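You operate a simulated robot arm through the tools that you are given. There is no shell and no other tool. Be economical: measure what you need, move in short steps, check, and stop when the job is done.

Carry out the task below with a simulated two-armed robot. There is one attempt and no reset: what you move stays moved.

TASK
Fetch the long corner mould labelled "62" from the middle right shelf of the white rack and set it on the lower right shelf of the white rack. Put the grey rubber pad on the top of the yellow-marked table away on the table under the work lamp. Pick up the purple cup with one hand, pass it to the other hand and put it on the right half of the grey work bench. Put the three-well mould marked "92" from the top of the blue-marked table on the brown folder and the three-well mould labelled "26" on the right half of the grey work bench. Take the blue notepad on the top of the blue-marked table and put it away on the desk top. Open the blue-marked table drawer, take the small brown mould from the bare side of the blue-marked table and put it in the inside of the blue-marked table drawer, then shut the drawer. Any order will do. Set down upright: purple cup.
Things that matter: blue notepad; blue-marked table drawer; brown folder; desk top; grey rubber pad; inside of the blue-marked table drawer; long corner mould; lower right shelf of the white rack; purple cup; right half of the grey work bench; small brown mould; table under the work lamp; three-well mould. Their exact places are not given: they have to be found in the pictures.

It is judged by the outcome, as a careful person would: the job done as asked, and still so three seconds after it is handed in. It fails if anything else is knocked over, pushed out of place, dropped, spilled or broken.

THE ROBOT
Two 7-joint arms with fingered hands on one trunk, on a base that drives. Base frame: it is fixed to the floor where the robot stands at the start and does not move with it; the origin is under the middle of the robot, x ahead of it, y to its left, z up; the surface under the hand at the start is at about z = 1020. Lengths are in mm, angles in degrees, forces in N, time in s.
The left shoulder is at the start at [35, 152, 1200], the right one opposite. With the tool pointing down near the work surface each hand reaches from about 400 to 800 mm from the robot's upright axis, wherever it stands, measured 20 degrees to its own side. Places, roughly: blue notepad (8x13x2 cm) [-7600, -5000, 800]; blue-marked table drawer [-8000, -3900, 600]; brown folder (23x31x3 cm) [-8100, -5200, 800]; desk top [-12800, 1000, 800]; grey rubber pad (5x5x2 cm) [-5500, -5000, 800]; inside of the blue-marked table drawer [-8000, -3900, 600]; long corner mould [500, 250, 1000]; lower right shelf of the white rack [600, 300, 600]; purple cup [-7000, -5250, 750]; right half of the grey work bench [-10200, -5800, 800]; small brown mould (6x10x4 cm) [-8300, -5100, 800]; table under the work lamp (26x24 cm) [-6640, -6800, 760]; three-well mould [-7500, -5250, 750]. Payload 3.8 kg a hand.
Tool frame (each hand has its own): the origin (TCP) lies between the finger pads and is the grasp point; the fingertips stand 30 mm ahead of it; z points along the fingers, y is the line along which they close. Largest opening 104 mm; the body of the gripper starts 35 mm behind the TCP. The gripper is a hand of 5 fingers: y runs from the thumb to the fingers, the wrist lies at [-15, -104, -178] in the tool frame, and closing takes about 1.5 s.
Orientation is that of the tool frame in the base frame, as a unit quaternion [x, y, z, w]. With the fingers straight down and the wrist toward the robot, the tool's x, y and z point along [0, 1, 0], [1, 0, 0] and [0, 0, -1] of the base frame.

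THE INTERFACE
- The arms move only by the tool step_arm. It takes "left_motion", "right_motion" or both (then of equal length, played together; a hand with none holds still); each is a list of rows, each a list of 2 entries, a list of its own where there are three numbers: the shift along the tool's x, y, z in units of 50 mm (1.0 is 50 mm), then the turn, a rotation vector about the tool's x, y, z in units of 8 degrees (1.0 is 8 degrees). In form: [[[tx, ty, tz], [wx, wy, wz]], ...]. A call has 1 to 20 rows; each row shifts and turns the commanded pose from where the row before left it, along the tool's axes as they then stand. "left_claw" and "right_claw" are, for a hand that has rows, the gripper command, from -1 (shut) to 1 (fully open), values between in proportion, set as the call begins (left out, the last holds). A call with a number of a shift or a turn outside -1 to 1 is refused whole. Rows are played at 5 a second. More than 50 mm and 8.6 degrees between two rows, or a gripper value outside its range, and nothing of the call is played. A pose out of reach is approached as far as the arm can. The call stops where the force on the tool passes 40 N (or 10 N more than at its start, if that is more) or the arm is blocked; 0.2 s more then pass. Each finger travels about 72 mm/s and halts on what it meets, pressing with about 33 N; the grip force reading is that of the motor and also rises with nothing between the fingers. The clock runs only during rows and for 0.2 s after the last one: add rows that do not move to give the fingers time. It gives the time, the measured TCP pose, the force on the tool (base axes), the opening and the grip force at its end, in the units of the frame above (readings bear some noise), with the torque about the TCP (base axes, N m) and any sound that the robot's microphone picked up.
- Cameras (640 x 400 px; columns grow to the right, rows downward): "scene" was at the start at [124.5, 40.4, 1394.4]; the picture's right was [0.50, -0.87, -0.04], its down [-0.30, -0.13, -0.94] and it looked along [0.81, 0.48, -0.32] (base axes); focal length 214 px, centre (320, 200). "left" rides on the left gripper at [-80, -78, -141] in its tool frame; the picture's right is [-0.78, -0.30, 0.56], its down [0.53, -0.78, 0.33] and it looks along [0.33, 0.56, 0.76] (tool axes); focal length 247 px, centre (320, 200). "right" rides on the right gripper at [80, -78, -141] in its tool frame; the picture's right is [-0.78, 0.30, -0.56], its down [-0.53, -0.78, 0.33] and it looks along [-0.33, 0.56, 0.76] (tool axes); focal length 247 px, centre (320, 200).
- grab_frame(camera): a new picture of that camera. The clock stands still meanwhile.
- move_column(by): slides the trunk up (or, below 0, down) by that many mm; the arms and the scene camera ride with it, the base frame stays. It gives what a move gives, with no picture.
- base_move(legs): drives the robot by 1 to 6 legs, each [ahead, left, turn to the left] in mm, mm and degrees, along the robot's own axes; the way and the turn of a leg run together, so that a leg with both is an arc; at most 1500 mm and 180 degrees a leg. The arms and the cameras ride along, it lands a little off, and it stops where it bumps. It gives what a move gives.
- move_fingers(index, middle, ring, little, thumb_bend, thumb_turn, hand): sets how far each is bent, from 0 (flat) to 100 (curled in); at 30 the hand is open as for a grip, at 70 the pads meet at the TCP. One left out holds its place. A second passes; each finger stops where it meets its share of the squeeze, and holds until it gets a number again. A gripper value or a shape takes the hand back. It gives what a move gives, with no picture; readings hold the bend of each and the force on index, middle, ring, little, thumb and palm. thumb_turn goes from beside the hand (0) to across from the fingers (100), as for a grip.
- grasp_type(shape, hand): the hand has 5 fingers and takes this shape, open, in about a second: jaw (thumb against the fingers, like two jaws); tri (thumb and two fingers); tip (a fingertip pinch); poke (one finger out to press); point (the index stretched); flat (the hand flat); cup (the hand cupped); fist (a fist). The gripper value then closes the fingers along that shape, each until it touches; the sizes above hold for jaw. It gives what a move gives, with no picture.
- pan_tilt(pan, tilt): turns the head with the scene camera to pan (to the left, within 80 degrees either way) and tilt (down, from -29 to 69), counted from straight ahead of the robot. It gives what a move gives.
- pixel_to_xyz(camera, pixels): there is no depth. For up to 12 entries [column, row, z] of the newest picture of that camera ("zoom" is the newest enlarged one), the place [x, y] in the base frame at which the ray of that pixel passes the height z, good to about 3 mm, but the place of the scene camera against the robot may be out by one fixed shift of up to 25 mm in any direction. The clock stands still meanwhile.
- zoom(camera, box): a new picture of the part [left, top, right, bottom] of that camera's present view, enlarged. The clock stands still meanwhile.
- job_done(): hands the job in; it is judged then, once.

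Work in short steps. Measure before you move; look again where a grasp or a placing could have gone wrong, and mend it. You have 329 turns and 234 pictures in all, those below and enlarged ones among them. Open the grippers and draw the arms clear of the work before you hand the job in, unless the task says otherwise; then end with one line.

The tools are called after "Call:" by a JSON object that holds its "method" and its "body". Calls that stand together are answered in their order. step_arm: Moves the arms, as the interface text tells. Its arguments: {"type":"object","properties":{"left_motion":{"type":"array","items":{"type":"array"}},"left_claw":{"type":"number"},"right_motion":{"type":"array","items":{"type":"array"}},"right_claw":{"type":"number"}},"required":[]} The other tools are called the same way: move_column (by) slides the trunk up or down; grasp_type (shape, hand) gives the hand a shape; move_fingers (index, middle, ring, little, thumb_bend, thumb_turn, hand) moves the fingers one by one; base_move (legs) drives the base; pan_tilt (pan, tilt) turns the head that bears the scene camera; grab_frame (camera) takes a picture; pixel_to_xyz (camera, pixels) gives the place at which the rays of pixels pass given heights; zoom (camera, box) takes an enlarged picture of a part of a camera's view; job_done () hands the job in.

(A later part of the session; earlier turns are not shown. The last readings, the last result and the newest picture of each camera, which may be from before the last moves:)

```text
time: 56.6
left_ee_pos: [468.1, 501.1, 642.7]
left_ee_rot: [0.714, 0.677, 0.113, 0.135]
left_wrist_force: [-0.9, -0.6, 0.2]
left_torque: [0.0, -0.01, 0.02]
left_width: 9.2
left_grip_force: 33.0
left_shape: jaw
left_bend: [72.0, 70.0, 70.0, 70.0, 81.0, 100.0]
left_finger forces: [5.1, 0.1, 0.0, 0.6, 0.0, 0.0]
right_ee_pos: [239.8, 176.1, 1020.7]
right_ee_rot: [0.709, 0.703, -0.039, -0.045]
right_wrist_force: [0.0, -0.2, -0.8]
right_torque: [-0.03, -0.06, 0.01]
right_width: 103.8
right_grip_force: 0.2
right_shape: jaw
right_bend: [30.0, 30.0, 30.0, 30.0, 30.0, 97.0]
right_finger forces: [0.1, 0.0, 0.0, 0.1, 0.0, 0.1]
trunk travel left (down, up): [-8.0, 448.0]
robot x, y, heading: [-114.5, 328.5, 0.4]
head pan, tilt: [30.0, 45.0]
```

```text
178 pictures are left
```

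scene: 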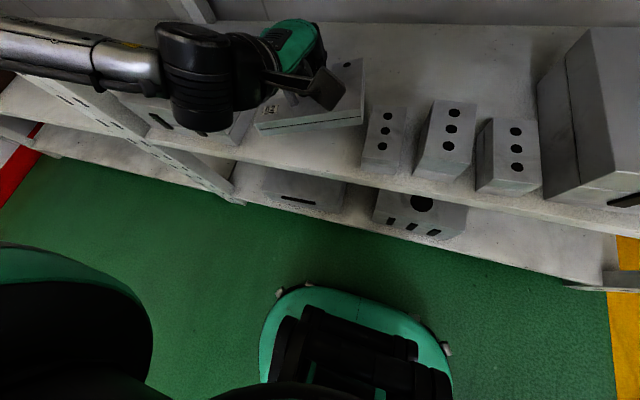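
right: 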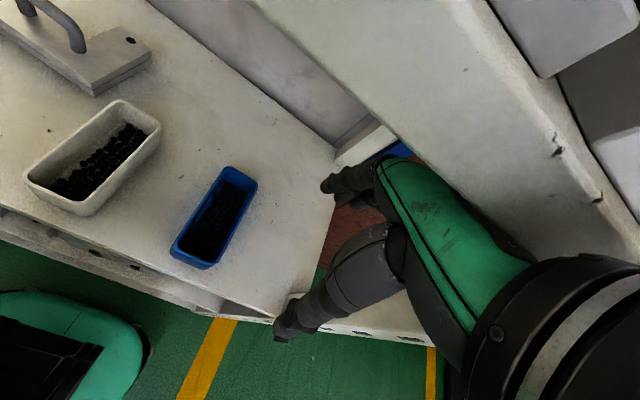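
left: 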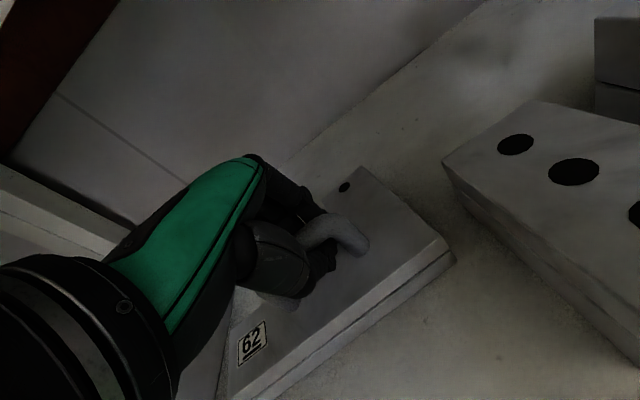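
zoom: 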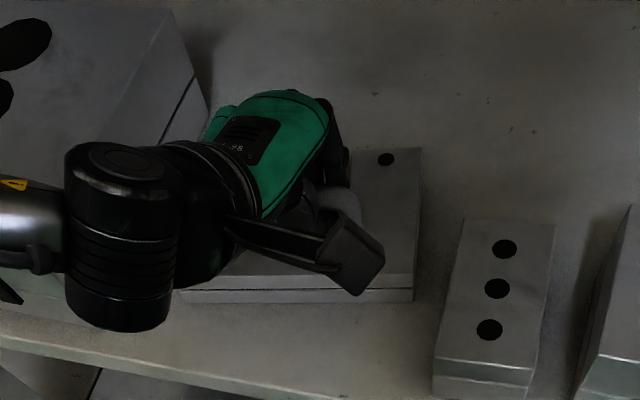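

Weight is off the hand; mould sits on the shelf. Open the hand.

Call:
{"method": "step_arm", "body": {"left_motion": [[[0, 0, 0], [0, 0, 0]], [[0, 0, 0], [0, 0, 0]], [[0, 0, 0], [0, 0, 0]], [[0, 0, 0], [0, 0, 0]], [[0, 0, 0], [0, 0, 0]], [[0, 0, 0], [0, 0, 0]], [[0, 0, 0], [0, 0, 0]]], "left_claw": 0.5}}

Call:
{"method": "step_arm", "body": {"left_motion": [[[0, 0.15, -0.4], [0, 0, 0]], [[0, 0.15, -0.4], [0, 0, 0]], [[0, 0.18, -0.47], [0, 0, 0]], [[0, 0.18, -0.47], [0, 0, 0]], [[0, 0, 0], [0, 0, 0]]]}}

Call:
{"method": "grab_frame", "body": {"camera": "scene"}}

Call:
{"method": "grab_frame", "body": {"camera": "left"}}

```text
time: 58.2
left_ee_pos: [467.3, 499.0, 645.5]
left_ee_rot: [0.714, 0.677, 0.113, 0.137]
left_wrist_force: [0.4, 1.3, 25.1]
left_torque: [-0.06, 0.45, -0.01]
left_width: 65.9
left_grip_force: 0.0
left_shape: jaw
left_bend: [27.0, 36.0, 33.0, 34.0, 67.0, 100.0]
left_finger forces: [0.1, 0.1, 0.0, 0.0, 25.5, 0.1]
right_ee_pos: [237.5, 175.8, 1021.1]
right_ee_rot: [0.709, 0.703, -0.039, -0.045]
right_wrist_force: [0.2, -0.1, 0.7]
right_torque: [-0.02, 0.01, 0.02]
right_width: 104.0
right_grip_force: 0.0
right_shape: jaw
right_bend: [30.0, 30.0, 30.0, 30.0, 30.0, 97.0]
right_finger forces: [0.0, 0.0, 0.0, 0.0, 0.0, 0.0]
trunk travel left (down, up): [-8.0, 448.0]
robot x, y, heading: [-120.0, 328.3, 0.6]
head pan, tilt: [30.0, 45.0]
```

```text
time: 59.4
left_ee_pos: [469.4, 503.3, 734.5]
left_ee_rot: [0.714, 0.678, 0.112, 0.135]
left_wrist_force: [0.1, -0.2, 0.2]
left_torque: [0.01, -0.02, 0.04]
left_width: 78.0
left_grip_force: 0.1
left_shape: jaw
left_bend: [27.0, 36.0, 33.0, 34.0, 54.0, 99.0]
left_finger forces: [0.1, 0.0, 0.1, 0.0, 0.0, 0.1]
right_ee_pos: [240.5, 176.5, 1020.5]
right_ee_rot: [0.708, 0.703, -0.039, -0.046]
right_wrist_force: [0.2, -0.8, 0.1]
right_torque: [0.01, 0.0, -0.01]
right_width: 104.0
right_grip_force: 0.1
right_shape: jaw
right_bend: [30.0, 30.0, 30.0, 30.0, 30.0, 97.0]
right_finger forces: [0.0, 0.0, 0.0, 0.1, 0.0, 0.0]
trunk travel left (down, up): [-8.0, 448.0]
robot x, y, heading: [-112.1, 329.3, 0.6]
head pan, tilt: [30.0, 45.0]
```

```text
177 pictures are left
```

scene: 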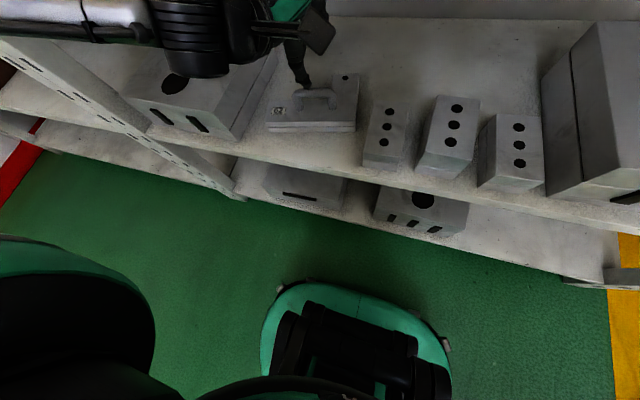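

```text
176 pictures are left
```

left: 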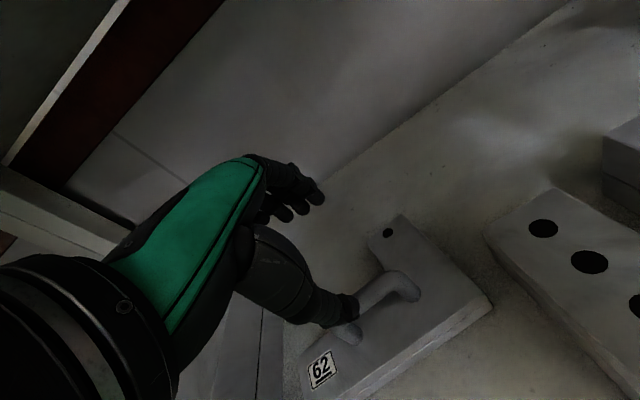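

Mould "62" is placed. I back out 175 mm keeping the hand low.

Call:
{"method": "base_move", "body": {"legs": [[-175, 0, 0]]}}

Call:
{"method": "pan_tilt", "body": {"pan": -80, "tilt": 25}}

Call:
{"method": "grab_frame", "body": {"camera": "scene"}}

Call:
{"method": "pan_tilt", "body": {"pan": 80, "tilt": 25}}

Call:
{"method": "grab_frame", "body": {"camera": "scene"}}

```text
time: 60.9
left_ee_pos: [294.2, 505.5, 736.0]
left_ee_rot: [0.713, 0.678, 0.112, 0.136]
left_wrist_force: [0.3, 0.8, 0.0]
left_torque: [-0.01, -0.02, -0.01]
left_width: 77.7
left_grip_force: 0.1
left_shape: jaw
left_bend: [27.0, 36.0, 33.0, 34.0, 54.0, 99.0]
left_finger forces: [0.0, 0.1, 0.0, 0.1, 0.0, 0.0]
right_ee_pos: [63.3, 177.1, 1021.7]
right_ee_rot: [0.707, 0.705, -0.039, -0.045]
right_wrist_force: [-1.3, 0.2, 1.1]
right_torque: [0.02, -0.03, 0.0]
right_width: 103.7
right_grip_force: 0.0
right_shape: jaw
right_bend: [30.0, 30.0, 30.0, 30.0, 30.0, 97.0]
right_finger forces: [0.0, 0.0, 0.0, 0.0, 0.0, 0.1]
trunk travel left (down, up): [-8.0, 448.0]
robot x, y, heading: [-296.6, 326.3, 0.8]
head pan, tilt: [30.0, 45.0]
```

```text
time: 62.8
left_ee_pos: [294.6, 504.7, 734.9]
left_ee_rot: [0.713, 0.679, 0.111, 0.135]
left_wrist_force: [-0.3, 1.2, 0.1]
left_torque: [0.01, -0.01, 0.05]
left_width: 77.7
left_grip_force: 0.1
left_shape: jaw
left_bend: [27.0, 36.0, 33.0, 34.0, 54.0, 99.0]
left_finger forces: [0.0, 0.0, 0.1, 0.0, 0.0, 0.0]
right_ee_pos: [64.0, 176.7, 1021.1]
right_ee_rot: [0.707, 0.705, -0.041, -0.047]
right_wrist_force: [-0.1, 1.1, 0.4]
right_torque: [0.0, -0.01, 0.01]
right_width: 103.8
right_grip_force: 0.0
right_shape: jaw
right_bend: [30.0, 30.0, 30.0, 30.0, 30.0, 98.0]
right_finger forces: [0.0, 0.0, 0.1, 0.0, 0.0, 0.1]
trunk travel left (down, up): [-8.0, 448.0]
robot x, y, heading: [-292.6, 331.5, 0.5]
head pan, tilt: [-80.0, 25.0]
```

```text
175 pictures are left
```

scene: 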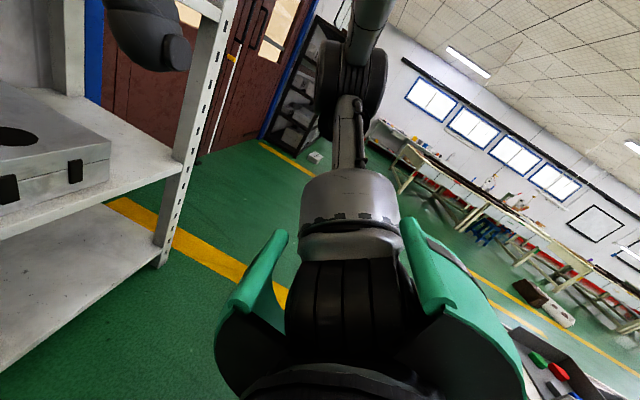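

```text
time: 65.2
left_ee_pos: [293.9, 504.9, 735.7]
left_ee_rot: [0.712, 0.68, 0.112, 0.135]
left_wrist_force: [0.1, -0.1, 0.0]
left_torque: [-0.02, 0.0, 0.01]
left_width: 77.9
left_grip_force: 0.0
left_shape: jaw
left_bend: [27.0, 36.0, 33.0, 34.0, 54.0, 99.0]
left_finger forces: [0.0, 0.0, 0.0, 0.0, 0.0, 0.0]
right_ee_pos: [65.7, 175.9, 1022.2]
right_ee_rot: [0.708, 0.703, -0.039, -0.048]
right_wrist_force: [0.7, 0.5, 0.0]
right_torque: [-0.01, 0.01, -0.01]
right_width: 103.9
right_grip_force: 0.0
right_shape: jaw
right_bend: [30.0, 30.0, 30.0, 30.0, 30.0, 98.0]
right_finger forces: [0.0, 0.0, 0.0, 0.0, 0.1, 0.1]
trunk travel left (down, up): [-8.0, 448.0]
robot x, y, heading: [-293.8, 325.0, 0.5]
head pan, tilt: [80.0, 25.0]
```

```text
174 pictures are left
```

scene: 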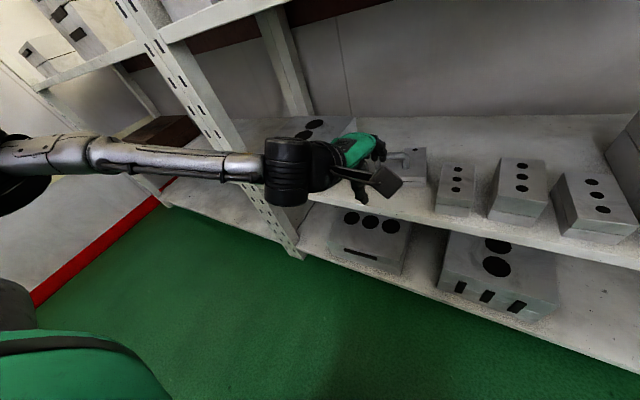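

Placed and visible at (400,160). A table stands behind the robot. I pull the left hand back clear of the shelf edge.

Call:
{"method": "step_arm", "body": {"left_motion": [[[0, -0.7, -0.25], [0, 0, 0]], [[0, -0.7, -0.25], [0, 0, 0]], [[0, 0, 0], [0, 0, 0]]]}}

```text
time: 66.0
left_ee_pos: [261.3, 506.5, 734.3]
left_ee_rot: [0.713, 0.679, 0.111, 0.136]
left_wrist_force: [-0.9, -0.1, 0.3]
left_torque: [0.02, -0.01, -0.04]
left_width: 77.6
left_grip_force: 0.0
left_shape: jaw
left_bend: [27.0, 36.0, 33.0, 34.0, 54.0, 99.0]
left_finger forces: [0.0, 0.1, 0.1, 0.0, 0.1, 0.1]
left hand out of reach, approached as far as the arm can: row 1, 2
right_ee_pos: [65.5, 177.4, 1021.0]
right_ee_rot: [0.708, 0.703, -0.039, -0.048]
right_wrist_force: [-0.5, 0.3, 0.9]
right_torque: [-0.02, 0.02, -0.01]
right_width: 103.7
right_grip_force: 0.0
right_shape: jaw
right_bend: [30.0, 30.0, 30.0, 30.0, 30.0, 98.0]
right_finger forces: [0.0, 0.1, 0.0, 0.1, 0.1, 0.0]
trunk travel left (down, up): [-8.0, 448.0]
robot x, y, heading: [-297.6, 325.7, 0.8]
head pan, tilt: [80.0, 25.0]
```

Raise the trunk 270 with both hands outside the shelf edge.

Call:
{"method": "move_column", "body": {"by": 270}}

Call:
{"method": "step_arm", "body": {"left_motion": [[[0, -0.7, -0.25], [0, 0, 0]], [[0, -0.5, -0.5], [0.8, 0, 0]], [[0, 0, -0.7], [0.8, 0, 0]], [[0, 0, 0], [0.8, 0, 0]], [[0, 0, 0], [0, 0, 0]]]}}

Call:
{"method": "pan_tilt", "body": {"pan": -60, "tilt": 20}}

Call:
{"method": "grab_frame", "body": {"camera": "scene"}}

```text
time: 68.8
left_ee_pos: [261.6, 507.2, 1003.7]
left_ee_rot: [0.713, 0.679, 0.111, 0.135]
left_wrist_force: [-0.1, -0.3, 0.4]
left_torque: [0.0, 0.02, 0.03]
left_width: 77.8
left_grip_force: 0.0
left_shape: jaw
left_bend: [27.0, 36.0, 33.0, 34.0, 54.0, 99.0]
left_finger forces: [0.1, 0.1, 0.0, 0.1, 0.0, 0.0]
right_ee_pos: [64.2, 176.8, 1290.2]
right_ee_rot: [0.707, 0.705, -0.04, -0.047]
right_wrist_force: [1.2, 0.3, 0.5]
right_torque: [-0.03, -0.01, 0.04]
right_width: 103.8
right_grip_force: 0.1
right_shape: jaw
right_bend: [30.0, 30.0, 30.0, 30.0, 30.0, 98.0]
right_finger forces: [0.1, 0.0, 0.0, 0.1, 0.0, 0.1]
trunk travel left (down, up): [-278.0, 178.0]
robot x, y, heading: [-293.1, 324.6, 0.5]
head pan, tilt: [80.0, 25.0]
```

```text
time: 70.0
left_ee_pos: [186.2, 512.8, 1052.3]
left_ee_rot: [0.725, 0.688, -0.004, 0.014]
left_wrist_force: [-0.8, -0.5, 0.1]
left_torque: [-0.05, -0.02, 0.01]
left_width: 78.1
left_grip_force: 0.0
left_shape: jaw
left_bend: [27.0, 36.0, 33.0, 34.0, 54.0, 99.0]
left_finger forces: [0.1, 0.1, 0.1, 0.0, 0.0, 0.0]
right_ee_pos: [65.4, 177.3, 1291.5]
right_ee_rot: [0.707, 0.704, -0.04, -0.047]
right_wrist_force: [0.5, -0.3, -0.2]
right_torque: [0.01, 0.01, -0.03]
right_width: 103.9
right_grip_force: 0.1
right_shape: jaw
right_bend: [30.0, 30.0, 30.0, 30.0, 30.0, 98.0]
right_finger forces: [0.1, 0.0, 0.0, 0.0, 0.0, 0.0]
trunk travel left (down, up): [-278.0, 178.0]
robot x, y, heading: [-295.0, 329.6, 0.3]
head pan, tilt: [80.0, 25.0]
```

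```text
time: 72.2
left_ee_pos: [185.1, 513.1, 1052.4]
left_ee_rot: [0.725, 0.688, -0.004, 0.014]
left_wrist_force: [0.2, -0.1, 0.6]
left_torque: [0.0, -0.02, -0.03]
left_width: 78.0
left_grip_force: 0.0
left_shape: jaw
left_bend: [27.0, 36.0, 33.0, 34.0, 54.0, 99.0]
left_finger forces: [0.1, 0.0, 0.1, 0.0, 0.0, 0.1]
right_ee_pos: [64.7, 176.1, 1291.4]
right_ee_rot: [0.707, 0.705, -0.04, -0.046]
right_wrist_force: [-0.4, 0.1, 0.1]
right_torque: [0.02, 0.01, 0.0]
right_width: 103.7
right_grip_force: 0.0
right_shape: jaw
right_bend: [30.0, 30.0, 30.0, 30.0, 30.0, 98.0]
right_finger forces: [0.0, 0.0, 0.0, 0.0, 0.0, 0.0]
trunk travel left (down, up): [-278.0, 178.0]
robot x, y, heading: [-290.6, 322.7, 0.4]
head pan, tilt: [-60.0, 20.0]
```

```text
173 pictures are left
```

scene: 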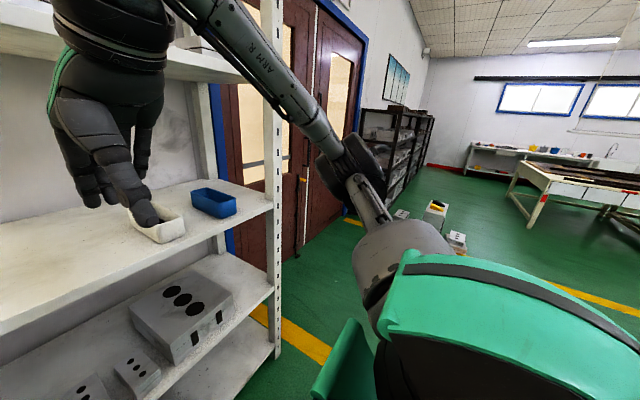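

Path to the right looks free. I strafe right 1200 mm along the rack, then look.

Call:
{"method": "base_move", "body": {"legs": [[30, -1200, 0]]}}

Call:
{"method": "pan_tilt", "body": {"pan": -80, "tilt": 20}}

Call:
{"method": "grab_frame", "body": {"camera": "scene"}}

```text
time: 76.0
left_ee_pos: [201.6, -192.0, 1054.5]
left_ee_rot: [0.727, 0.686, -0.004, 0.02]
left_wrist_force: [-1.0, 0.4, -0.2]
left_torque: [-0.04, -0.07, 0.03]
left_width: 77.7
left_grip_force: 0.0
left_shape: jaw
left_bend: [27.0, 36.0, 33.0, 34.0, 54.0, 99.0]
left_finger forces: [0.0, 0.0, 0.1, 0.1, 0.0, 0.0]
right_ee_pos: [75.5, -526.1, 1295.4]
right_ee_rot: [0.71, 0.702, -0.04, -0.04]
right_wrist_force: [-0.9, 1.1, 0.4]
right_torque: [-0.06, -0.11, -0.03]
right_width: 103.8
right_grip_force: 0.0
right_shape: jaw
right_bend: [30.0, 30.0, 30.0, 30.0, 30.0, 98.0]
right_finger forces: [0.1, 0.0, 0.0, 0.1, 0.1, 0.0]
trunk travel left (down, up): [-278.0, 178.0]
robot x, y, heading: [-265.8, -380.6, 0.1]
head pan, tilt: [-60.0, 20.0]
stopped in leg 1: the robot was blocked; the commanded pose is now the measured one
```

```text
time: 76.8
left_ee_pos: [211.1, -204.3, 1051.2]
left_ee_rot: [0.729, 0.685, -0.003, 0.012]
left_wrist_force: [0.2, -0.5, 1.1]
left_torque: [0.02, -0.01, -0.02]
left_width: 77.9
left_grip_force: 0.1
left_shape: jaw
left_bend: [27.0, 36.0, 33.0, 34.0, 54.0, 99.0]
left_finger forces: [0.1, 0.0, 0.0, 0.0, 0.1, 0.0]
right_ee_pos: [85.7, -540.5, 1288.6]
right_ee_rot: [0.71, 0.701, -0.039, -0.048]
right_wrist_force: [0.3, -0.1, -0.1]
right_torque: [0.01, 0.01, 0.03]
right_width: 104.1
right_grip_force: 0.0
right_shape: jaw
right_bend: [30.0, 30.0, 30.0, 30.0, 30.0, 98.0]
right_finger forces: [0.0, 0.1, 0.0, 0.0, 0.0, 0.0]
trunk travel left (down, up): [-278.0, 178.0]
robot x, y, heading: [-270.6, -386.9, -0.1]
head pan, tilt: [-80.0, 20.0]
```

```text
172 pictures are left
```

scene: 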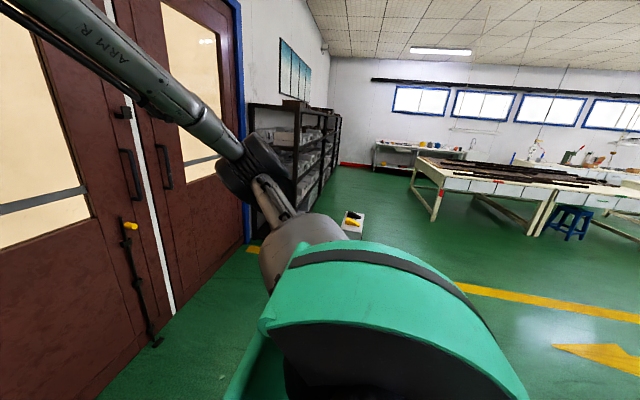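

Blocked at y≈-385. I tilt down to see what is on the right.

Call:
{"method": "pan_tilt", "body": {"pan": -80, "tilt": 60}}

Call:
{"method": "grab_frame", "body": {"camera": "scene"}}

Call:
{"method": "grab_frame", "body": {"camera": "right"}}

```text
time: 77.9
left_ee_pos: [210.0, -201.5, 1051.5]
left_ee_rot: [0.728, 0.685, -0.004, 0.015]
left_wrist_force: [0.5, -0.2, 0.2]
left_torque: [-0.02, 0.0, 0.04]
left_width: 77.8
left_grip_force: 0.1
left_shape: jaw
left_bend: [27.0, 36.0, 33.0, 34.0, 54.0, 99.0]
left_finger forces: [0.0, 0.0, 0.1, 0.0, 0.1, 0.1]
right_ee_pos: [86.7, -536.7, 1290.2]
right_ee_rot: [0.71, 0.701, -0.041, -0.047]
right_wrist_force: [0.4, 0.1, 1.0]
right_torque: [0.03, -0.01, -0.02]
right_width: 103.8
right_grip_force: 0.0
right_shape: jaw
right_bend: [30.0, 30.0, 30.0, 30.0, 30.0, 98.0]
right_finger forces: [0.1, 0.0, 0.1, 0.0, 0.1, 0.0]
trunk travel left (down, up): [-278.0, 178.0]
robot x, y, heading: [-269.0, -380.1, -0.3]
head pan, tilt: [-80.0, 60.0]
```

```text
171 pictures are left
```

scene: 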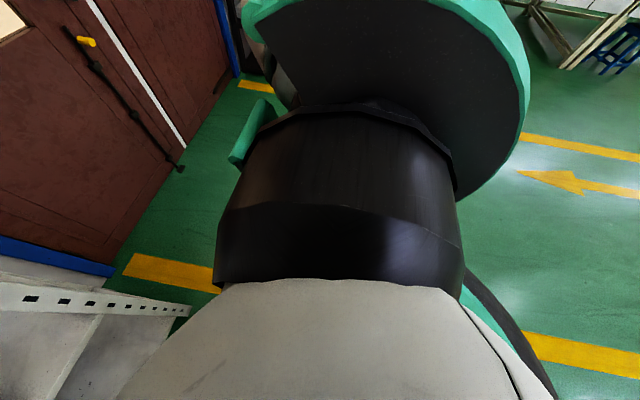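

```text
170 pictures are left
```

right: 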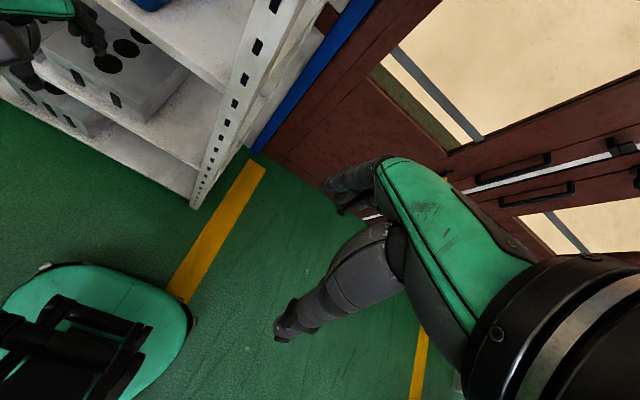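

The floor to the right looks clear; I retry a smaller strafe with a bit of forward.

Call:
{"method": "base_move", "body": {"legs": [[60, 0, 0], [0, -400, 0]]}}

```text
time: 80.9
left_ee_pos: [271.0, -592.6, 1051.1]
left_ee_rot: [0.728, 0.685, -0.004, 0.014]
left_wrist_force: [0.2, -0.3, 0.2]
left_torque: [-0.02, -0.02, 0.01]
left_width: 77.7
left_grip_force: 0.1
left_shape: jaw
left_bend: [27.0, 36.0, 33.0, 34.0, 54.0, 99.0]
left_finger forces: [0.1, 0.0, 0.1, 0.0, 0.0, 0.0]
right_ee_pos: [146.2, -927.1, 1290.7]
right_ee_rot: [0.71, 0.701, -0.041, -0.046]
right_wrist_force: [-0.5, 0.8, 0.9]
right_torque: [-0.01, -0.01, 0.0]
right_width: 104.1
right_grip_force: 0.0
right_shape: jaw
right_bend: [30.0, 30.0, 30.0, 30.0, 30.0, 98.0]
right_finger forces: [0.0, 0.0, 0.0, 0.0, 0.0, 0.1]
trunk travel left (down, up): [-278.0, 178.0]
robot x, y, heading: [-211.0, -775.7, 0.0]
head pan, tilt: [-80.0, 60.0]
```

That worked (obstacle was behind). I go 500 further right, then turn right 90° and look at the room.

Call:
{"method": "base_move", "body": {"legs": [[0, -500, 0], [0, 0, -90]]}}

Call:
{"method": "pan_tilt", "body": {"pan": -40, "tilt": 15}}

Call:
{"method": "grab_frame", "body": {"camera": "scene"}}

Call:
{"method": "pan_tilt", "body": {"pan": -80, "tilt": 20}}

Call:
{"method": "grab_frame", "body": {"camera": "scene"}}

```text
time: 87.7
left_ee_pos: [-33.6, -1765.4, 1050.2]
left_ee_rot: [0.999, -0.038, -0.012, 0.006]
left_wrist_force: [0.3, -0.4, -0.4]
left_torque: [-0.02, 0.04, 0.0]
left_width: 77.6
left_grip_force: 0.1
left_shape: jaw
left_bend: [27.0, 36.0, 33.0, 34.0, 54.0, 99.0]
left_finger forces: [0.0, 0.0, 0.1, 0.0, 0.1, 0.0]
right_ee_pos: [-367.5, -1634.8, 1291.1]
right_ee_rot: [0.998, -0.014, 0.005, -0.062]
right_wrist_force: [0.5, -0.1, -0.7]
right_torque: [0.0, -0.01, 0.0]
right_width: 103.8
right_grip_force: 0.1
right_shape: jaw
right_bend: [30.0, 30.0, 30.0, 30.0, 30.0, 98.0]
right_finger forces: [0.0, 0.0, 0.1, 0.1, 0.1, 0.1]
trunk travel left (down, up): [-278.0, 178.0]
robot x, y, heading: [-210.1, -1283.0, -91.0]
head pan, tilt: [-80.0, 60.0]
```

```text
time: 88.8
left_ee_pos: [-33.7, -1764.2, 1050.4]
left_ee_rot: [0.999, -0.04, -0.012, 0.006]
left_wrist_force: [0.8, 0.4, 0.1]
left_torque: [0.01, 0.02, 0.03]
left_width: 77.7
left_grip_force: 0.0
left_shape: jaw
left_bend: [27.0, 36.0, 33.0, 34.0, 54.0, 99.0]
left_finger forces: [0.0, 0.0, 0.1, 0.0, 0.0, 0.0]
right_ee_pos: [-366.8, -1635.3, 1290.8]
right_ee_rot: [0.998, -0.014, 0.004, -0.061]
right_wrist_force: [-0.5, -0.4, 0.1]
right_torque: [-0.03, -0.03, -0.02]
right_width: 104.0
right_grip_force: 0.1
right_shape: jaw
right_bend: [30.0, 30.0, 30.0, 30.0, 30.0, 98.0]
right_finger forces: [0.1, 0.1, 0.0, 0.0, 0.0, 0.0]
trunk travel left (down, up): [-278.0, 178.0]
robot x, y, heading: [-208.1, -1283.0, -91.0]
head pan, tilt: [-40.0, 15.0]
```

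```text
169 pictures are left
```

scene: 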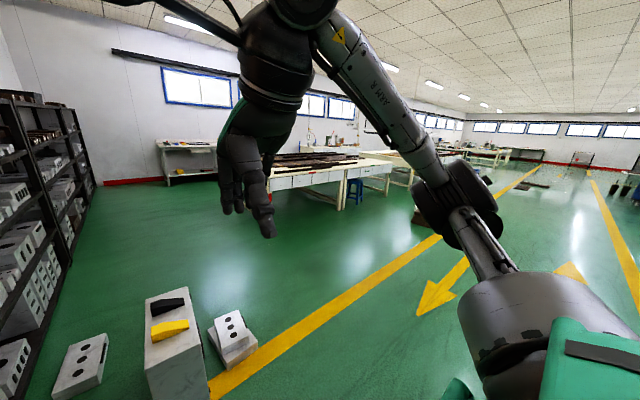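

```text
time: 89.9
left_ee_pos: [-35.0, -1765.0, 1049.9]
left_ee_rot: [0.999, -0.038, -0.012, 0.006]
left_wrist_force: [-0.2, -0.2, -0.5]
left_torque: [0.0, 0.0, -0.03]
left_width: 77.9
left_grip_force: 0.1
left_shape: jaw
left_bend: [27.0, 36.0, 33.0, 34.0, 54.0, 99.0]
left_finger forces: [0.1, 0.1, 0.1, 0.0, 0.0, 0.0]
right_ee_pos: [-367.3, -1634.0, 1291.5]
right_ee_rot: [0.998, -0.015, 0.004, -0.061]
right_wrist_force: [-0.3, -0.3, 0.0]
right_torque: [0.01, 0.01, 0.0]
right_width: 103.9
right_grip_force: 0.0
right_shape: jaw
right_bend: [30.0, 30.0, 30.0, 30.0, 30.0, 98.0]
right_finger forces: [0.0, 0.0, 0.1, 0.1, 0.1, 0.0]
trunk travel left (down, up): [-278.0, 178.0]
robot x, y, heading: [-209.7, -1284.4, -91.1]
head pan, tilt: [-80.0, 20.0]
```

```text
168 pictures are left
```

scene: 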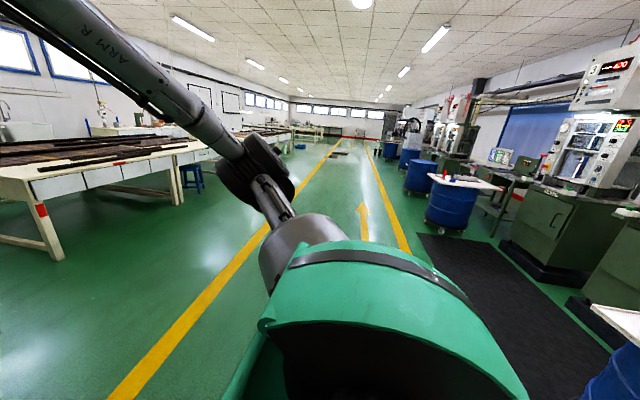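

The room runs toward -x; corridor between the yellow lines is clear. I turn to face -x and drive 4500 mm along it.

Call:
{"method": "base_move", "body": {"legs": [[0, 0, -89], [1500, 0, 0], [1500, 0, 0], [1500, 0, 0]]}}

Call:
{"method": "pan_tilt", "body": {"pan": 50, "tilt": 15}}

Call:
{"method": "grab_frame", "body": {"camera": "scene"}}

```text
time: 115.5
left_ee_pos: [-5238.7, -1569.0, 1051.1]
left_ee_rot: [-0.697, 0.717, 0.015, 0.003]
left_wrist_force: [1.3, 0.2, 0.0]
left_torque: [-0.01, -0.01, -0.03]
left_width: 77.7
left_grip_force: 0.1
left_shape: jaw
left_bend: [27.0, 36.0, 33.0, 34.0, 54.0, 99.0]
left_finger forces: [0.0, 0.0, 0.1, 0.0, 0.0, 0.0]
right_ee_pos: [-5125.2, -1230.8, 1289.2]
right_ee_rot: [0.713, -0.698, 0.046, -0.042]
right_wrist_force: [0.0, -0.9, -0.2]
right_torque: [0.0, -0.01, -0.03]
right_width: 104.1
right_grip_force: 0.0
right_shape: jaw
right_bend: [30.0, 30.0, 30.0, 30.0, 30.0, 98.0]
right_finger forces: [0.0, 0.0, 0.0, 0.0, 0.1, 0.0]
trunk travel left (down, up): [-278.0, 178.0]
robot x, y, heading: [-4764.2, -1367.9, -178.1]
head pan, tilt: [-80.0, 20.0]
```

```text
time: 117.6
left_ee_pos: [-5239.1, -1568.6, 1051.4]
left_ee_rot: [-0.697, 0.717, 0.014, 0.004]
left_wrist_force: [-0.2, 0.2, -0.6]
left_torque: [-0.01, 0.0, -0.01]
left_width: 78.0
left_grip_force: 0.0
left_shape: jaw
left_bend: [27.0, 36.0, 33.0, 34.0, 54.0, 99.0]
left_finger forces: [0.0, 0.1, 0.1, 0.1, 0.0, 0.1]
right_ee_pos: [-5125.9, -1230.4, 1289.9]
right_ee_rot: [0.713, -0.698, 0.045, -0.042]
right_wrist_force: [0.1, 0.2, -0.2]
right_torque: [0.03, 0.01, -0.02]
right_width: 103.6
right_grip_force: 0.0
right_shape: jaw
right_bend: [30.0, 30.0, 30.0, 30.0, 30.0, 98.0]
right_finger forces: [0.0, 0.0, 0.1, 0.0, 0.1, 0.1]
trunk travel left (down, up): [-278.0, 178.0]
robot x, y, heading: [-4763.5, -1371.2, -178.2]
head pan, tilt: [50.0, 15.0]
```

```text
167 pictures are left
```

scene: 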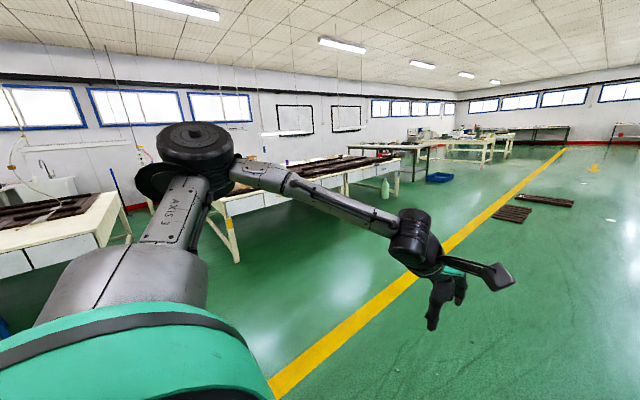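

I turn left to face the tables (-y) and view with both pans.

Call:
{"method": "base_move", "body": {"legs": [[700, 0, 0], [0, 0, 88]]}}

Call:
{"method": "pan_tilt", "body": {"pan": 0, "tilt": 15}}

Call:
{"method": "grab_frame", "body": {"camera": "scene"}}

Call:
{"method": "pan_tilt", "body": {"pan": -50, "tilt": 15}}

Call:
{"method": "grab_frame", "body": {"camera": "scene"}}

```text
time: 125.1
left_ee_pos: [-5285.0, -1874.6, 1051.3]
left_ee_rot: [0.999, -0.04, -0.012, 0.006]
left_wrist_force: [-0.9, 1.0, 0.3]
left_torque: [0.06, 0.0, -0.03]
left_width: 77.7
left_grip_force: 0.1
left_shape: jaw
left_bend: [27.0, 36.0, 33.0, 34.0, 54.0, 99.0]
left_finger forces: [0.0, 0.0, 0.0, 0.1, 0.1, 0.1]
right_ee_pos: [-5617.3, -1745.6, 1289.5]
right_ee_rot: [0.998, -0.014, 0.004, -0.062]
right_wrist_force: [0.5, 0.0, 0.1]
right_torque: [-0.01, 0.01, 0.02]
right_width: 104.0
right_grip_force: 0.2
right_shape: jaw
right_bend: [30.0, 30.0, 30.0, 30.0, 30.0, 98.0]
right_finger forces: [0.0, 0.0, 0.1, 0.0, 0.0, 0.1]
trunk travel left (down, up): [-278.0, 178.0]
robot x, y, heading: [-5458.0, -1393.4, -90.9]
head pan, tilt: [50.0, 15.0]
```

```text
time: 126.3
left_ee_pos: [-5286.2, -1876.2, 1051.9]
left_ee_rot: [0.999, -0.039, -0.013, 0.006]
left_wrist_force: [0.8, -0.7, 0.4]
left_torque: [-0.01, -0.01, -0.01]
left_width: 78.3
left_grip_force: 0.0
left_shape: jaw
left_bend: [27.0, 36.0, 33.0, 34.0, 54.0, 99.0]
left_finger forces: [0.0, 0.0, 0.1, 0.1, 0.1, 0.1]
right_ee_pos: [-5618.0, -1745.1, 1289.9]
right_ee_rot: [0.998, -0.015, 0.004, -0.062]
right_wrist_force: [0.6, 0.1, 0.4]
right_torque: [0.02, 0.01, 0.01]
right_width: 104.0
right_grip_force: 0.0
right_shape: jaw
right_bend: [30.0, 30.0, 30.0, 30.0, 30.0, 98.0]
right_finger forces: [0.0, 0.0, 0.0, 0.0, 0.0, 0.0]
trunk travel left (down, up): [-278.0, 178.0]
robot x, y, heading: [-5463.8, -1391.1, -90.8]
head pan, tilt: [0.0, 15.0]
```

```text
166 pictures are left
```

scene: 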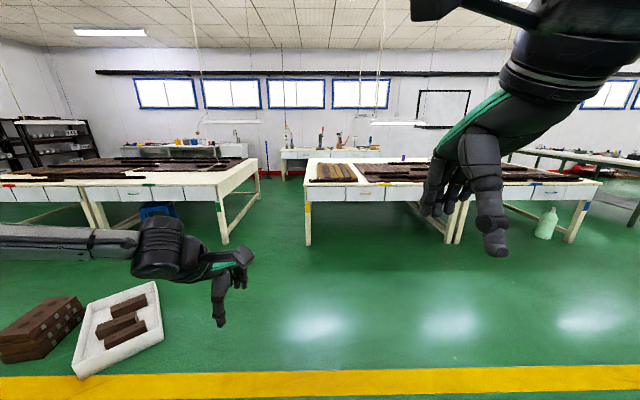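

```text
time: 127.5
left_ee_pos: [-5285.1, -1875.5, 1050.8]
left_ee_rot: [0.999, -0.039, -0.013, 0.006]
left_wrist_force: [0.2, -0.4, 1.0]
left_torque: [0.0, 0.0, -0.03]
left_width: 78.0
left_grip_force: 0.0
left_shape: jaw
left_bend: [27.0, 36.0, 33.0, 34.0, 54.0, 99.0]
left_finger forces: [0.1, 0.0, 0.1, 0.0, 0.0, 0.0]
right_ee_pos: [-5618.8, -1744.3, 1290.1]
right_ee_rot: [0.998, -0.015, 0.004, -0.061]
right_wrist_force: [1.0, 0.1, -1.2]
right_torque: [-0.04, -0.02, -0.01]
right_width: 103.9
right_grip_force: 0.0
right_shape: jaw
right_bend: [30.0, 30.0, 30.0, 30.0, 30.0, 98.0]
right_finger forces: [0.0, 0.0, 0.0, 0.0, 0.0, 0.1]
trunk travel left (down, up): [-278.0, 178.0]
robot x, y, heading: [-5460.2, -1392.7, -91.0]
head pan, tilt: [-50.0, 15.0]
```

```text
165 pictures are left
```

scene: 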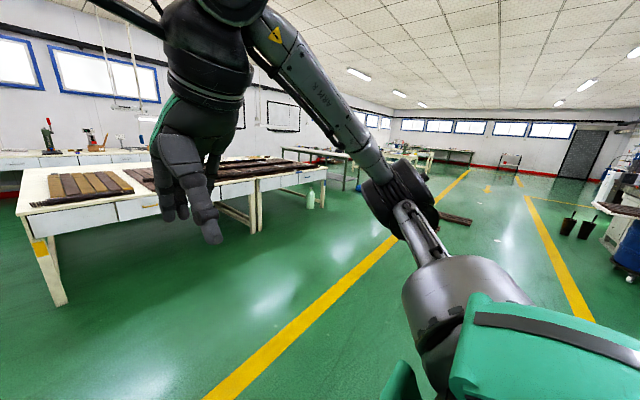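

The yellow-marked table's left edge is at about x=-5300, with an aisle on its left to x≈-4160. I raise the trunk and move to the aisle mouth.

Call:
{"method": "move_column", "body": {"by": 120}}

Call:
{"method": "base_move", "body": {"legs": [[0, 720, 0.9], [1300, 0, 0]]}}

Call:
{"method": "pan_tilt", "body": {"pan": -20, "tilt": 25}}

Call:
{"method": "grab_frame", "body": {"camera": "scene"}}

```text
time: 129.0
left_ee_pos: [-5285.7, -1875.3, 1170.9]
left_ee_rot: [0.999, -0.039, -0.013, 0.006]
left_wrist_force: [0.6, -0.5, 0.3]
left_torque: [0.0, -0.03, -0.02]
left_width: 78.2
left_grip_force: 0.2
left_shape: jaw
left_bend: [27.0, 36.0, 33.0, 34.0, 54.0, 99.0]
left_finger forces: [0.0, 0.0, 0.1, 0.0, 0.0, 0.0]
right_ee_pos: [-5616.8, -1745.9, 1409.2]
right_ee_rot: [0.998, -0.015, 0.005, -0.062]
right_wrist_force: [0.1, 0.1, -0.8]
right_torque: [-0.03, 0.01, 0.03]
right_width: 103.9
right_grip_force: 0.0
right_shape: jaw
right_bend: [30.0, 30.0, 30.0, 30.0, 30.0, 98.0]
right_finger forces: [0.1, 0.1, 0.0, 0.0, 0.1, 0.0]
trunk travel left (down, up): [-398.0, 58.0]
robot x, y, heading: [-5461.4, -1392.0, -91.2]
head pan, tilt: [-50.0, 15.0]
```

```text
time: 139.0
left_ee_pos: [-4582.9, -3184.6, 1170.7]
left_ee_rot: [0.999, -0.039, -0.013, 0.007]
left_wrist_force: [0.9, -0.2, 0.1]
left_torque: [0.01, 0.01, 0.0]
left_width: 77.7
left_grip_force: 0.1
left_shape: jaw
left_bend: [27.0, 36.0, 33.0, 34.0, 54.0, 99.0]
left_finger forces: [0.0, 0.0, 0.0, 0.0, 0.1, 0.0]
right_ee_pos: [-4917.0, -3052.9, 1410.3]
right_ee_rot: [0.998, -0.015, 0.004, -0.061]
right_wrist_force: [-0.1, 0.0, -0.1]
right_torque: [-0.02, -0.01, -0.03]
right_width: 103.8
right_grip_force: 0.0
right_shape: jaw
right_bend: [30.0, 30.0, 30.0, 30.0, 30.0, 98.0]
right_finger forces: [0.1, 0.0, 0.0, 0.0, 0.0, 0.1]
trunk travel left (down, up): [-398.0, 58.0]
robot x, y, heading: [-4757.5, -2697.5, -90.8]
head pan, tilt: [-50.0, 15.0]
```

```text
time: 140.0
left_ee_pos: [-4582.8, -3184.1, 1171.1]
left_ee_rot: [0.999, -0.039, -0.012, 0.006]
left_wrist_force: [0.2, 0.2, 0.2]
left_torque: [-0.02, 0.01, 0.0]
left_width: 78.0
left_grip_force: 0.1
left_shape: jaw
left_bend: [27.0, 36.0, 33.0, 34.0, 54.0, 99.0]
left_finger forces: [0.0, 0.0, 0.0, 0.0, 0.0, 0.0]
right_ee_pos: [-4916.7, -3055.3, 1411.7]
right_ee_rot: [0.998, -0.014, 0.004, -0.061]
right_wrist_force: [0.0, -0.2, -0.4]
right_torque: [0.03, 0.02, 0.02]
right_width: 103.9
right_grip_force: 0.1
right_shape: jaw
right_bend: [30.0, 30.0, 30.0, 30.0, 30.0, 98.0]
right_finger forces: [0.0, 0.0, 0.0, 0.1, 0.1, 0.1]
trunk travel left (down, up): [-398.0, 58.0]
robot x, y, heading: [-4755.8, -2698.4, -90.8]
head pan, tilt: [-20.0, 25.0]
```

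```text
164 pictures are left
```

scene: 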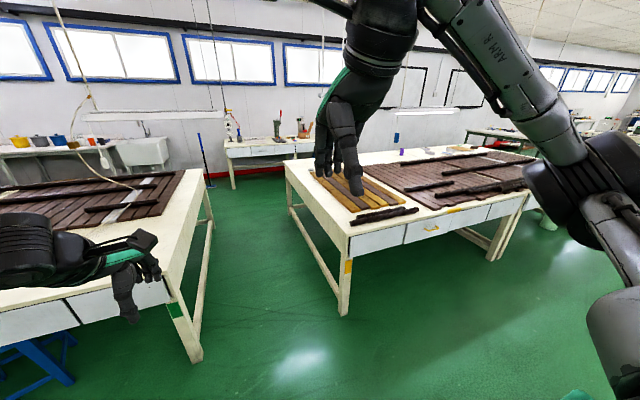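

Aisle is clear. I drive in 1900 mm and turn right 90° to face the yellow-marked table.

Call:
{"method": "base_move", "body": {"legs": [[1100, 0, 0], [900, 0, 0]]}}

Call:
{"method": "pan_tilt", "body": {"pan": -60, "tilt": 25}}

Call:
{"method": "grab_frame", "body": {"camera": "scene"}}

```text
time: 147.4
left_ee_pos: [-4632.1, -4528.8, 1160.3]
left_ee_rot: [0.998, -0.057, -0.011, -0.007]
left_wrist_force: [0.1, -0.1, 0.6]
left_torque: [0.0, -0.03, 0.01]
left_width: 78.0
left_grip_force: 0.0
left_shape: jaw
left_bend: [27.0, 36.0, 33.0, 34.0, 54.0, 99.0]
left_finger forces: [0.0, 0.0, 0.0, 0.1, 0.0, 0.0]
right_ee_pos: [-4959.0, -4407.9, 1411.0]
right_ee_rot: [0.998, -0.023, 0.005, -0.062]
right_wrist_force: [0.0, -0.6, 0.6]
right_torque: [0.02, -0.01, -0.01]
right_width: 103.9
right_grip_force: 0.1
right_shape: jaw
right_bend: [30.0, 30.0, 30.0, 30.0, 30.0, 98.0]
right_finger forces: [0.1, 0.0, 0.1, 0.1, 0.1, 0.1]
trunk travel left (down, up): [-398.0, 58.0]
robot x, y, heading: [-4796.9, -4061.8, -91.5]
head pan, tilt: [-20.0, 25.0]
stopped in leg 2: the robot was blocked; the commanded pose is now the measured one
```

```text
time: 148.4
left_ee_pos: [-4632.4, -4528.8, 1161.0]
left_ee_rot: [0.998, -0.057, -0.011, -0.006]
left_wrist_force: [0.4, 0.0, -0.8]
left_torque: [0.03, 0.0, 0.03]
left_width: 78.1
left_grip_force: 0.1
left_shape: jaw
left_bend: [27.0, 36.0, 33.0, 34.0, 54.0, 99.0]
left_finger forces: [0.0, 0.1, 0.0, 0.0, 0.1, 0.0]
right_ee_pos: [-4957.6, -4407.6, 1410.6]
right_ee_rot: [0.998, -0.022, 0.004, -0.061]
right_wrist_force: [0.4, 0.2, 0.3]
right_torque: [0.02, -0.02, 0.02]
right_width: 103.6
right_grip_force: 0.0
right_shape: jaw
right_bend: [30.0, 30.0, 30.0, 30.0, 30.0, 98.0]
right_finger forces: [0.1, 0.0, 0.1, 0.0, 0.0, 0.0]
trunk travel left (down, up): [-398.0, 58.0]
robot x, y, heading: [-4797.2, -4062.7, -91.9]
head pan, tilt: [-60.0, 25.0]
```

```text
163 pictures are left
```

scene: 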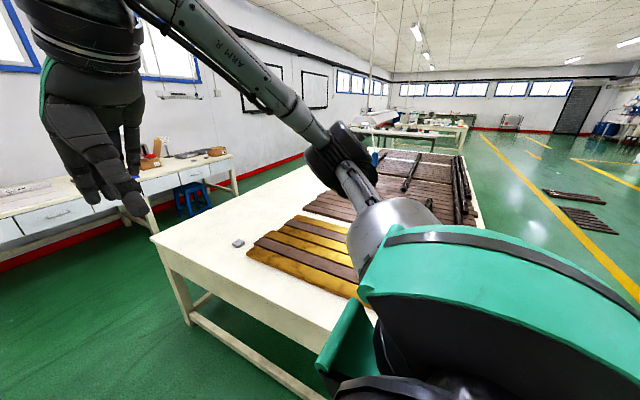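

I was blocked again; check the left side (left arm reading shifted).

Call:
{"method": "pixel_to_xyz", "body": {"camera": "scene", "pixels": [[238, 243, 800], [238, 243, 780], [151, 238, 780], [327, 358, 780], [283, 165, 780], [252, 252, 780]]}}

Call:
{"method": "pan_tilt", "body": {"pan": 60, "tilt": 30}}

Call:
{"method": "grab_frame", "body": {"camera": "scene"}}

```text
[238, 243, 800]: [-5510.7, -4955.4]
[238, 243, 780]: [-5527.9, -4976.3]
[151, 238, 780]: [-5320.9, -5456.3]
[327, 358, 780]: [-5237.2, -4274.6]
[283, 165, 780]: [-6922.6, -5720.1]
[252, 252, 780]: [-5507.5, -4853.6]
```

```text
time: 150.4
left_ee_pos: [-4632.5, -4529.5, 1161.1]
left_ee_rot: [0.998, -0.058, -0.011, -0.006]
left_wrist_force: [0.2, -0.2, -0.6]
left_torque: [0.02, 0.03, -0.02]
left_width: 78.2
left_grip_force: 0.1
left_shape: jaw
left_bend: [27.0, 36.0, 33.0, 34.0, 54.0, 99.0]
left_finger forces: [0.0, 0.0, 0.0, 0.0, 0.0, 0.0]
right_ee_pos: [-4959.5, -4406.9, 1411.2]
right_ee_rot: [0.998, -0.023, 0.005, -0.062]
right_wrist_force: [0.4, -0.7, 0.6]
right_torque: [-0.02, 0.01, -0.01]
right_width: 103.8
right_grip_force: 0.1
right_shape: jaw
right_bend: [30.0, 30.0, 30.0, 30.0, 30.0, 98.0]
right_finger forces: [0.0, 0.0, 0.0, 0.1, 0.0, 0.0]
trunk travel left (down, up): [-398.0, 58.0]
robot x, y, heading: [-4795.3, -4060.5, -92.0]
head pan, tilt: [60.0, 30.0]
```

```text
162 pictures are left
```

scene: 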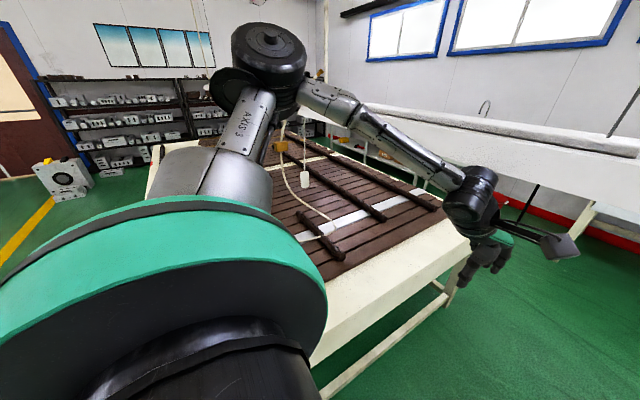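

The left elbow is near a hanging pendant at (290,150). I zoom to see what the white bar at right is.

Call:
{"method": "zoom", "body": {"camera": "scene", "box": [240, 60, 640, 310]}}

```text
1.60 times, centred on (440, 185) of scene
```

zoom: 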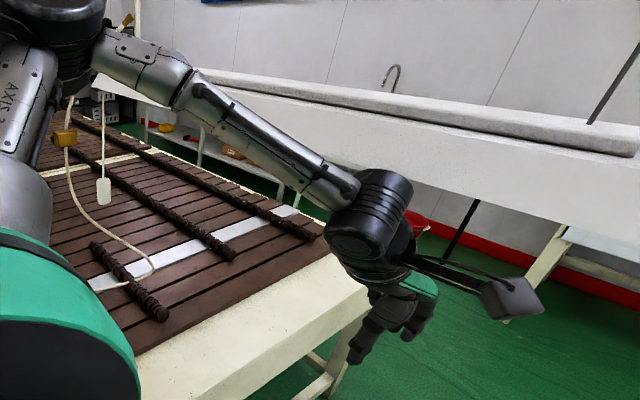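

Call:
{"method": "pan_tilt", "body": {"pan": 15, "tilt": 10}}

Call:
{"method": "grab_frame", "body": {"camera": "scene"}}

```text
time: 151.6
left_ee_pos: [-4632.9, -4528.9, 1161.5]
left_ee_rot: [0.998, -0.058, -0.011, -0.005]
left_wrist_force: [-1.0, 0.0, -0.2]
left_torque: [0.03, 0.0, -0.02]
left_width: 78.2
left_grip_force: 0.1
left_shape: jaw
left_bend: [27.0, 36.0, 33.0, 34.0, 54.0, 99.0]
left_finger forces: [0.0, 0.1, 0.0, 0.0, 0.0, 0.0]
right_ee_pos: [-4958.4, -4407.5, 1411.5]
right_ee_rot: [0.998, -0.023, 0.004, -0.061]
right_wrist_force: [0.0, 0.7, 0.1]
right_torque: [0.0, 0.0, -0.01]
right_width: 104.0
right_grip_force: 0.1
right_shape: jaw
right_bend: [30.0, 30.0, 30.0, 30.0, 30.0, 98.0]
right_finger forces: [0.0, 0.0, 0.0, 0.0, 0.1, 0.1]
trunk travel left (down, up): [-398.0, 58.0]
robot x, y, heading: [-4794.6, -4060.2, -91.7]
head pan, tilt: [15.0, 10.0]
```

```text
160 pictures are left
```

scene: 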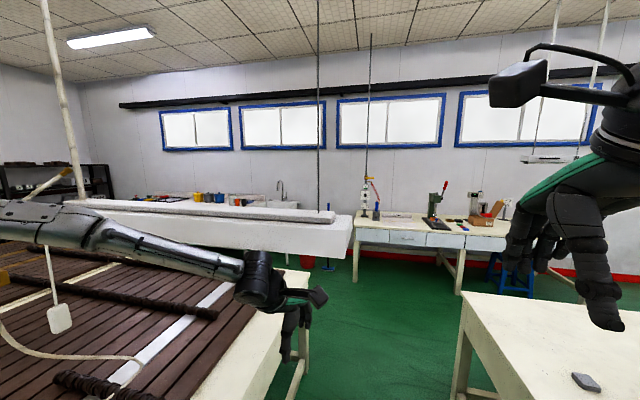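

A lamp fixture hangs over the green-marked table with its end at about x=-4680, and a pendant near my left elbow. I back off 450 mm, turn right to face -x, then creep toward the yellow table.

Call:
{"method": "base_move", "body": {"legs": [[-450, 0, 0], [0, 0, -88.3], [100, 0, 0]]}}

Call:
{"method": "pan_tilt", "body": {"pan": 45, "tilt": 30}}

Call:
{"method": "grab_frame", "body": {"camera": "scene"}}

```text
time: 158.8
left_ee_pos: [-5348.4, -3774.1, 1163.3]
left_ee_rot: [-0.662, 0.75, 0.004, 0.011]
left_wrist_force: [1.3, -0.7, -0.6]
left_torque: [0.01, 0.04, 0.02]
left_width: 78.1
left_grip_force: 0.1
left_shape: jaw
left_bend: [27.0, 36.0, 33.0, 34.0, 54.0, 99.0]
left_finger forces: [0.1, 0.1, 0.0, 0.0, 0.1, 0.1]
right_ee_pos: [-5221.4, -3450.3, 1412.0]
right_ee_rot: [-0.686, 0.725, -0.046, 0.04]
right_wrist_force: [0.5, 0.0, -0.6]
right_torque: [-0.03, 0.03, 0.0]
right_width: 104.0
right_grip_force: 0.0
right_shape: jaw
right_bend: [30.0, 30.0, 30.0, 30.0, 30.0, 98.0]
right_finger forces: [0.1, 0.0, 0.1, 0.1, 0.1, 0.1]
trunk travel left (down, up): [-398.0, 58.0]
robot x, y, heading: [-4879.1, -3616.2, 177.8]
head pan, tilt: [15.0, 10.0]
```

```text
time: 159.8
left_ee_pos: [-5355.5, -3775.3, 1160.2]
left_ee_rot: [-0.661, 0.75, 0.002, 0.013]
left_wrist_force: [0.8, -0.4, -0.1]
left_torque: [-0.02, -0.04, -0.03]
left_width: 78.1
left_grip_force: 0.2
left_shape: jaw
left_bend: [27.0, 36.0, 33.0, 34.0, 54.0, 99.0]
left_finger forces: [0.0, 0.1, 0.1, 0.0, 0.0, 0.1]
right_ee_pos: [-5230.2, -3449.7, 1410.0]
right_ee_rot: [-0.685, 0.726, -0.048, 0.04]
right_wrist_force: [-0.8, -0.4, -1.0]
right_torque: [0.01, -0.02, 0.01]
right_width: 103.8
right_grip_force: 0.0
right_shape: jaw
right_bend: [30.0, 30.0, 30.0, 30.0, 30.0, 98.0]
right_finger forces: [0.0, 0.0, 0.0, 0.0, 0.0, 0.0]
trunk travel left (down, up): [-398.0, 58.0]
robot x, y, heading: [-4879.7, -3618.5, 177.6]
head pan, tilt: [45.0, 30.0]
```

```text
159 pictures are left
```

scene: 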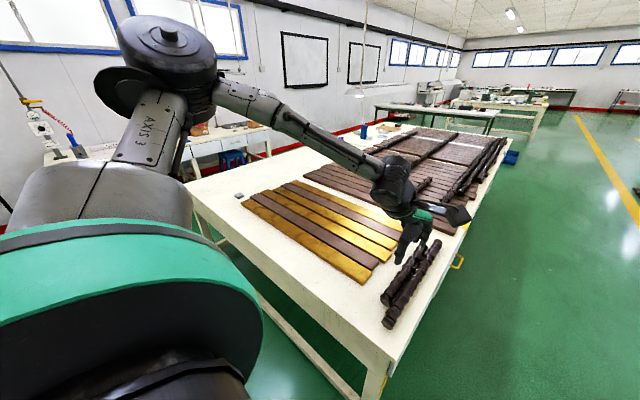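

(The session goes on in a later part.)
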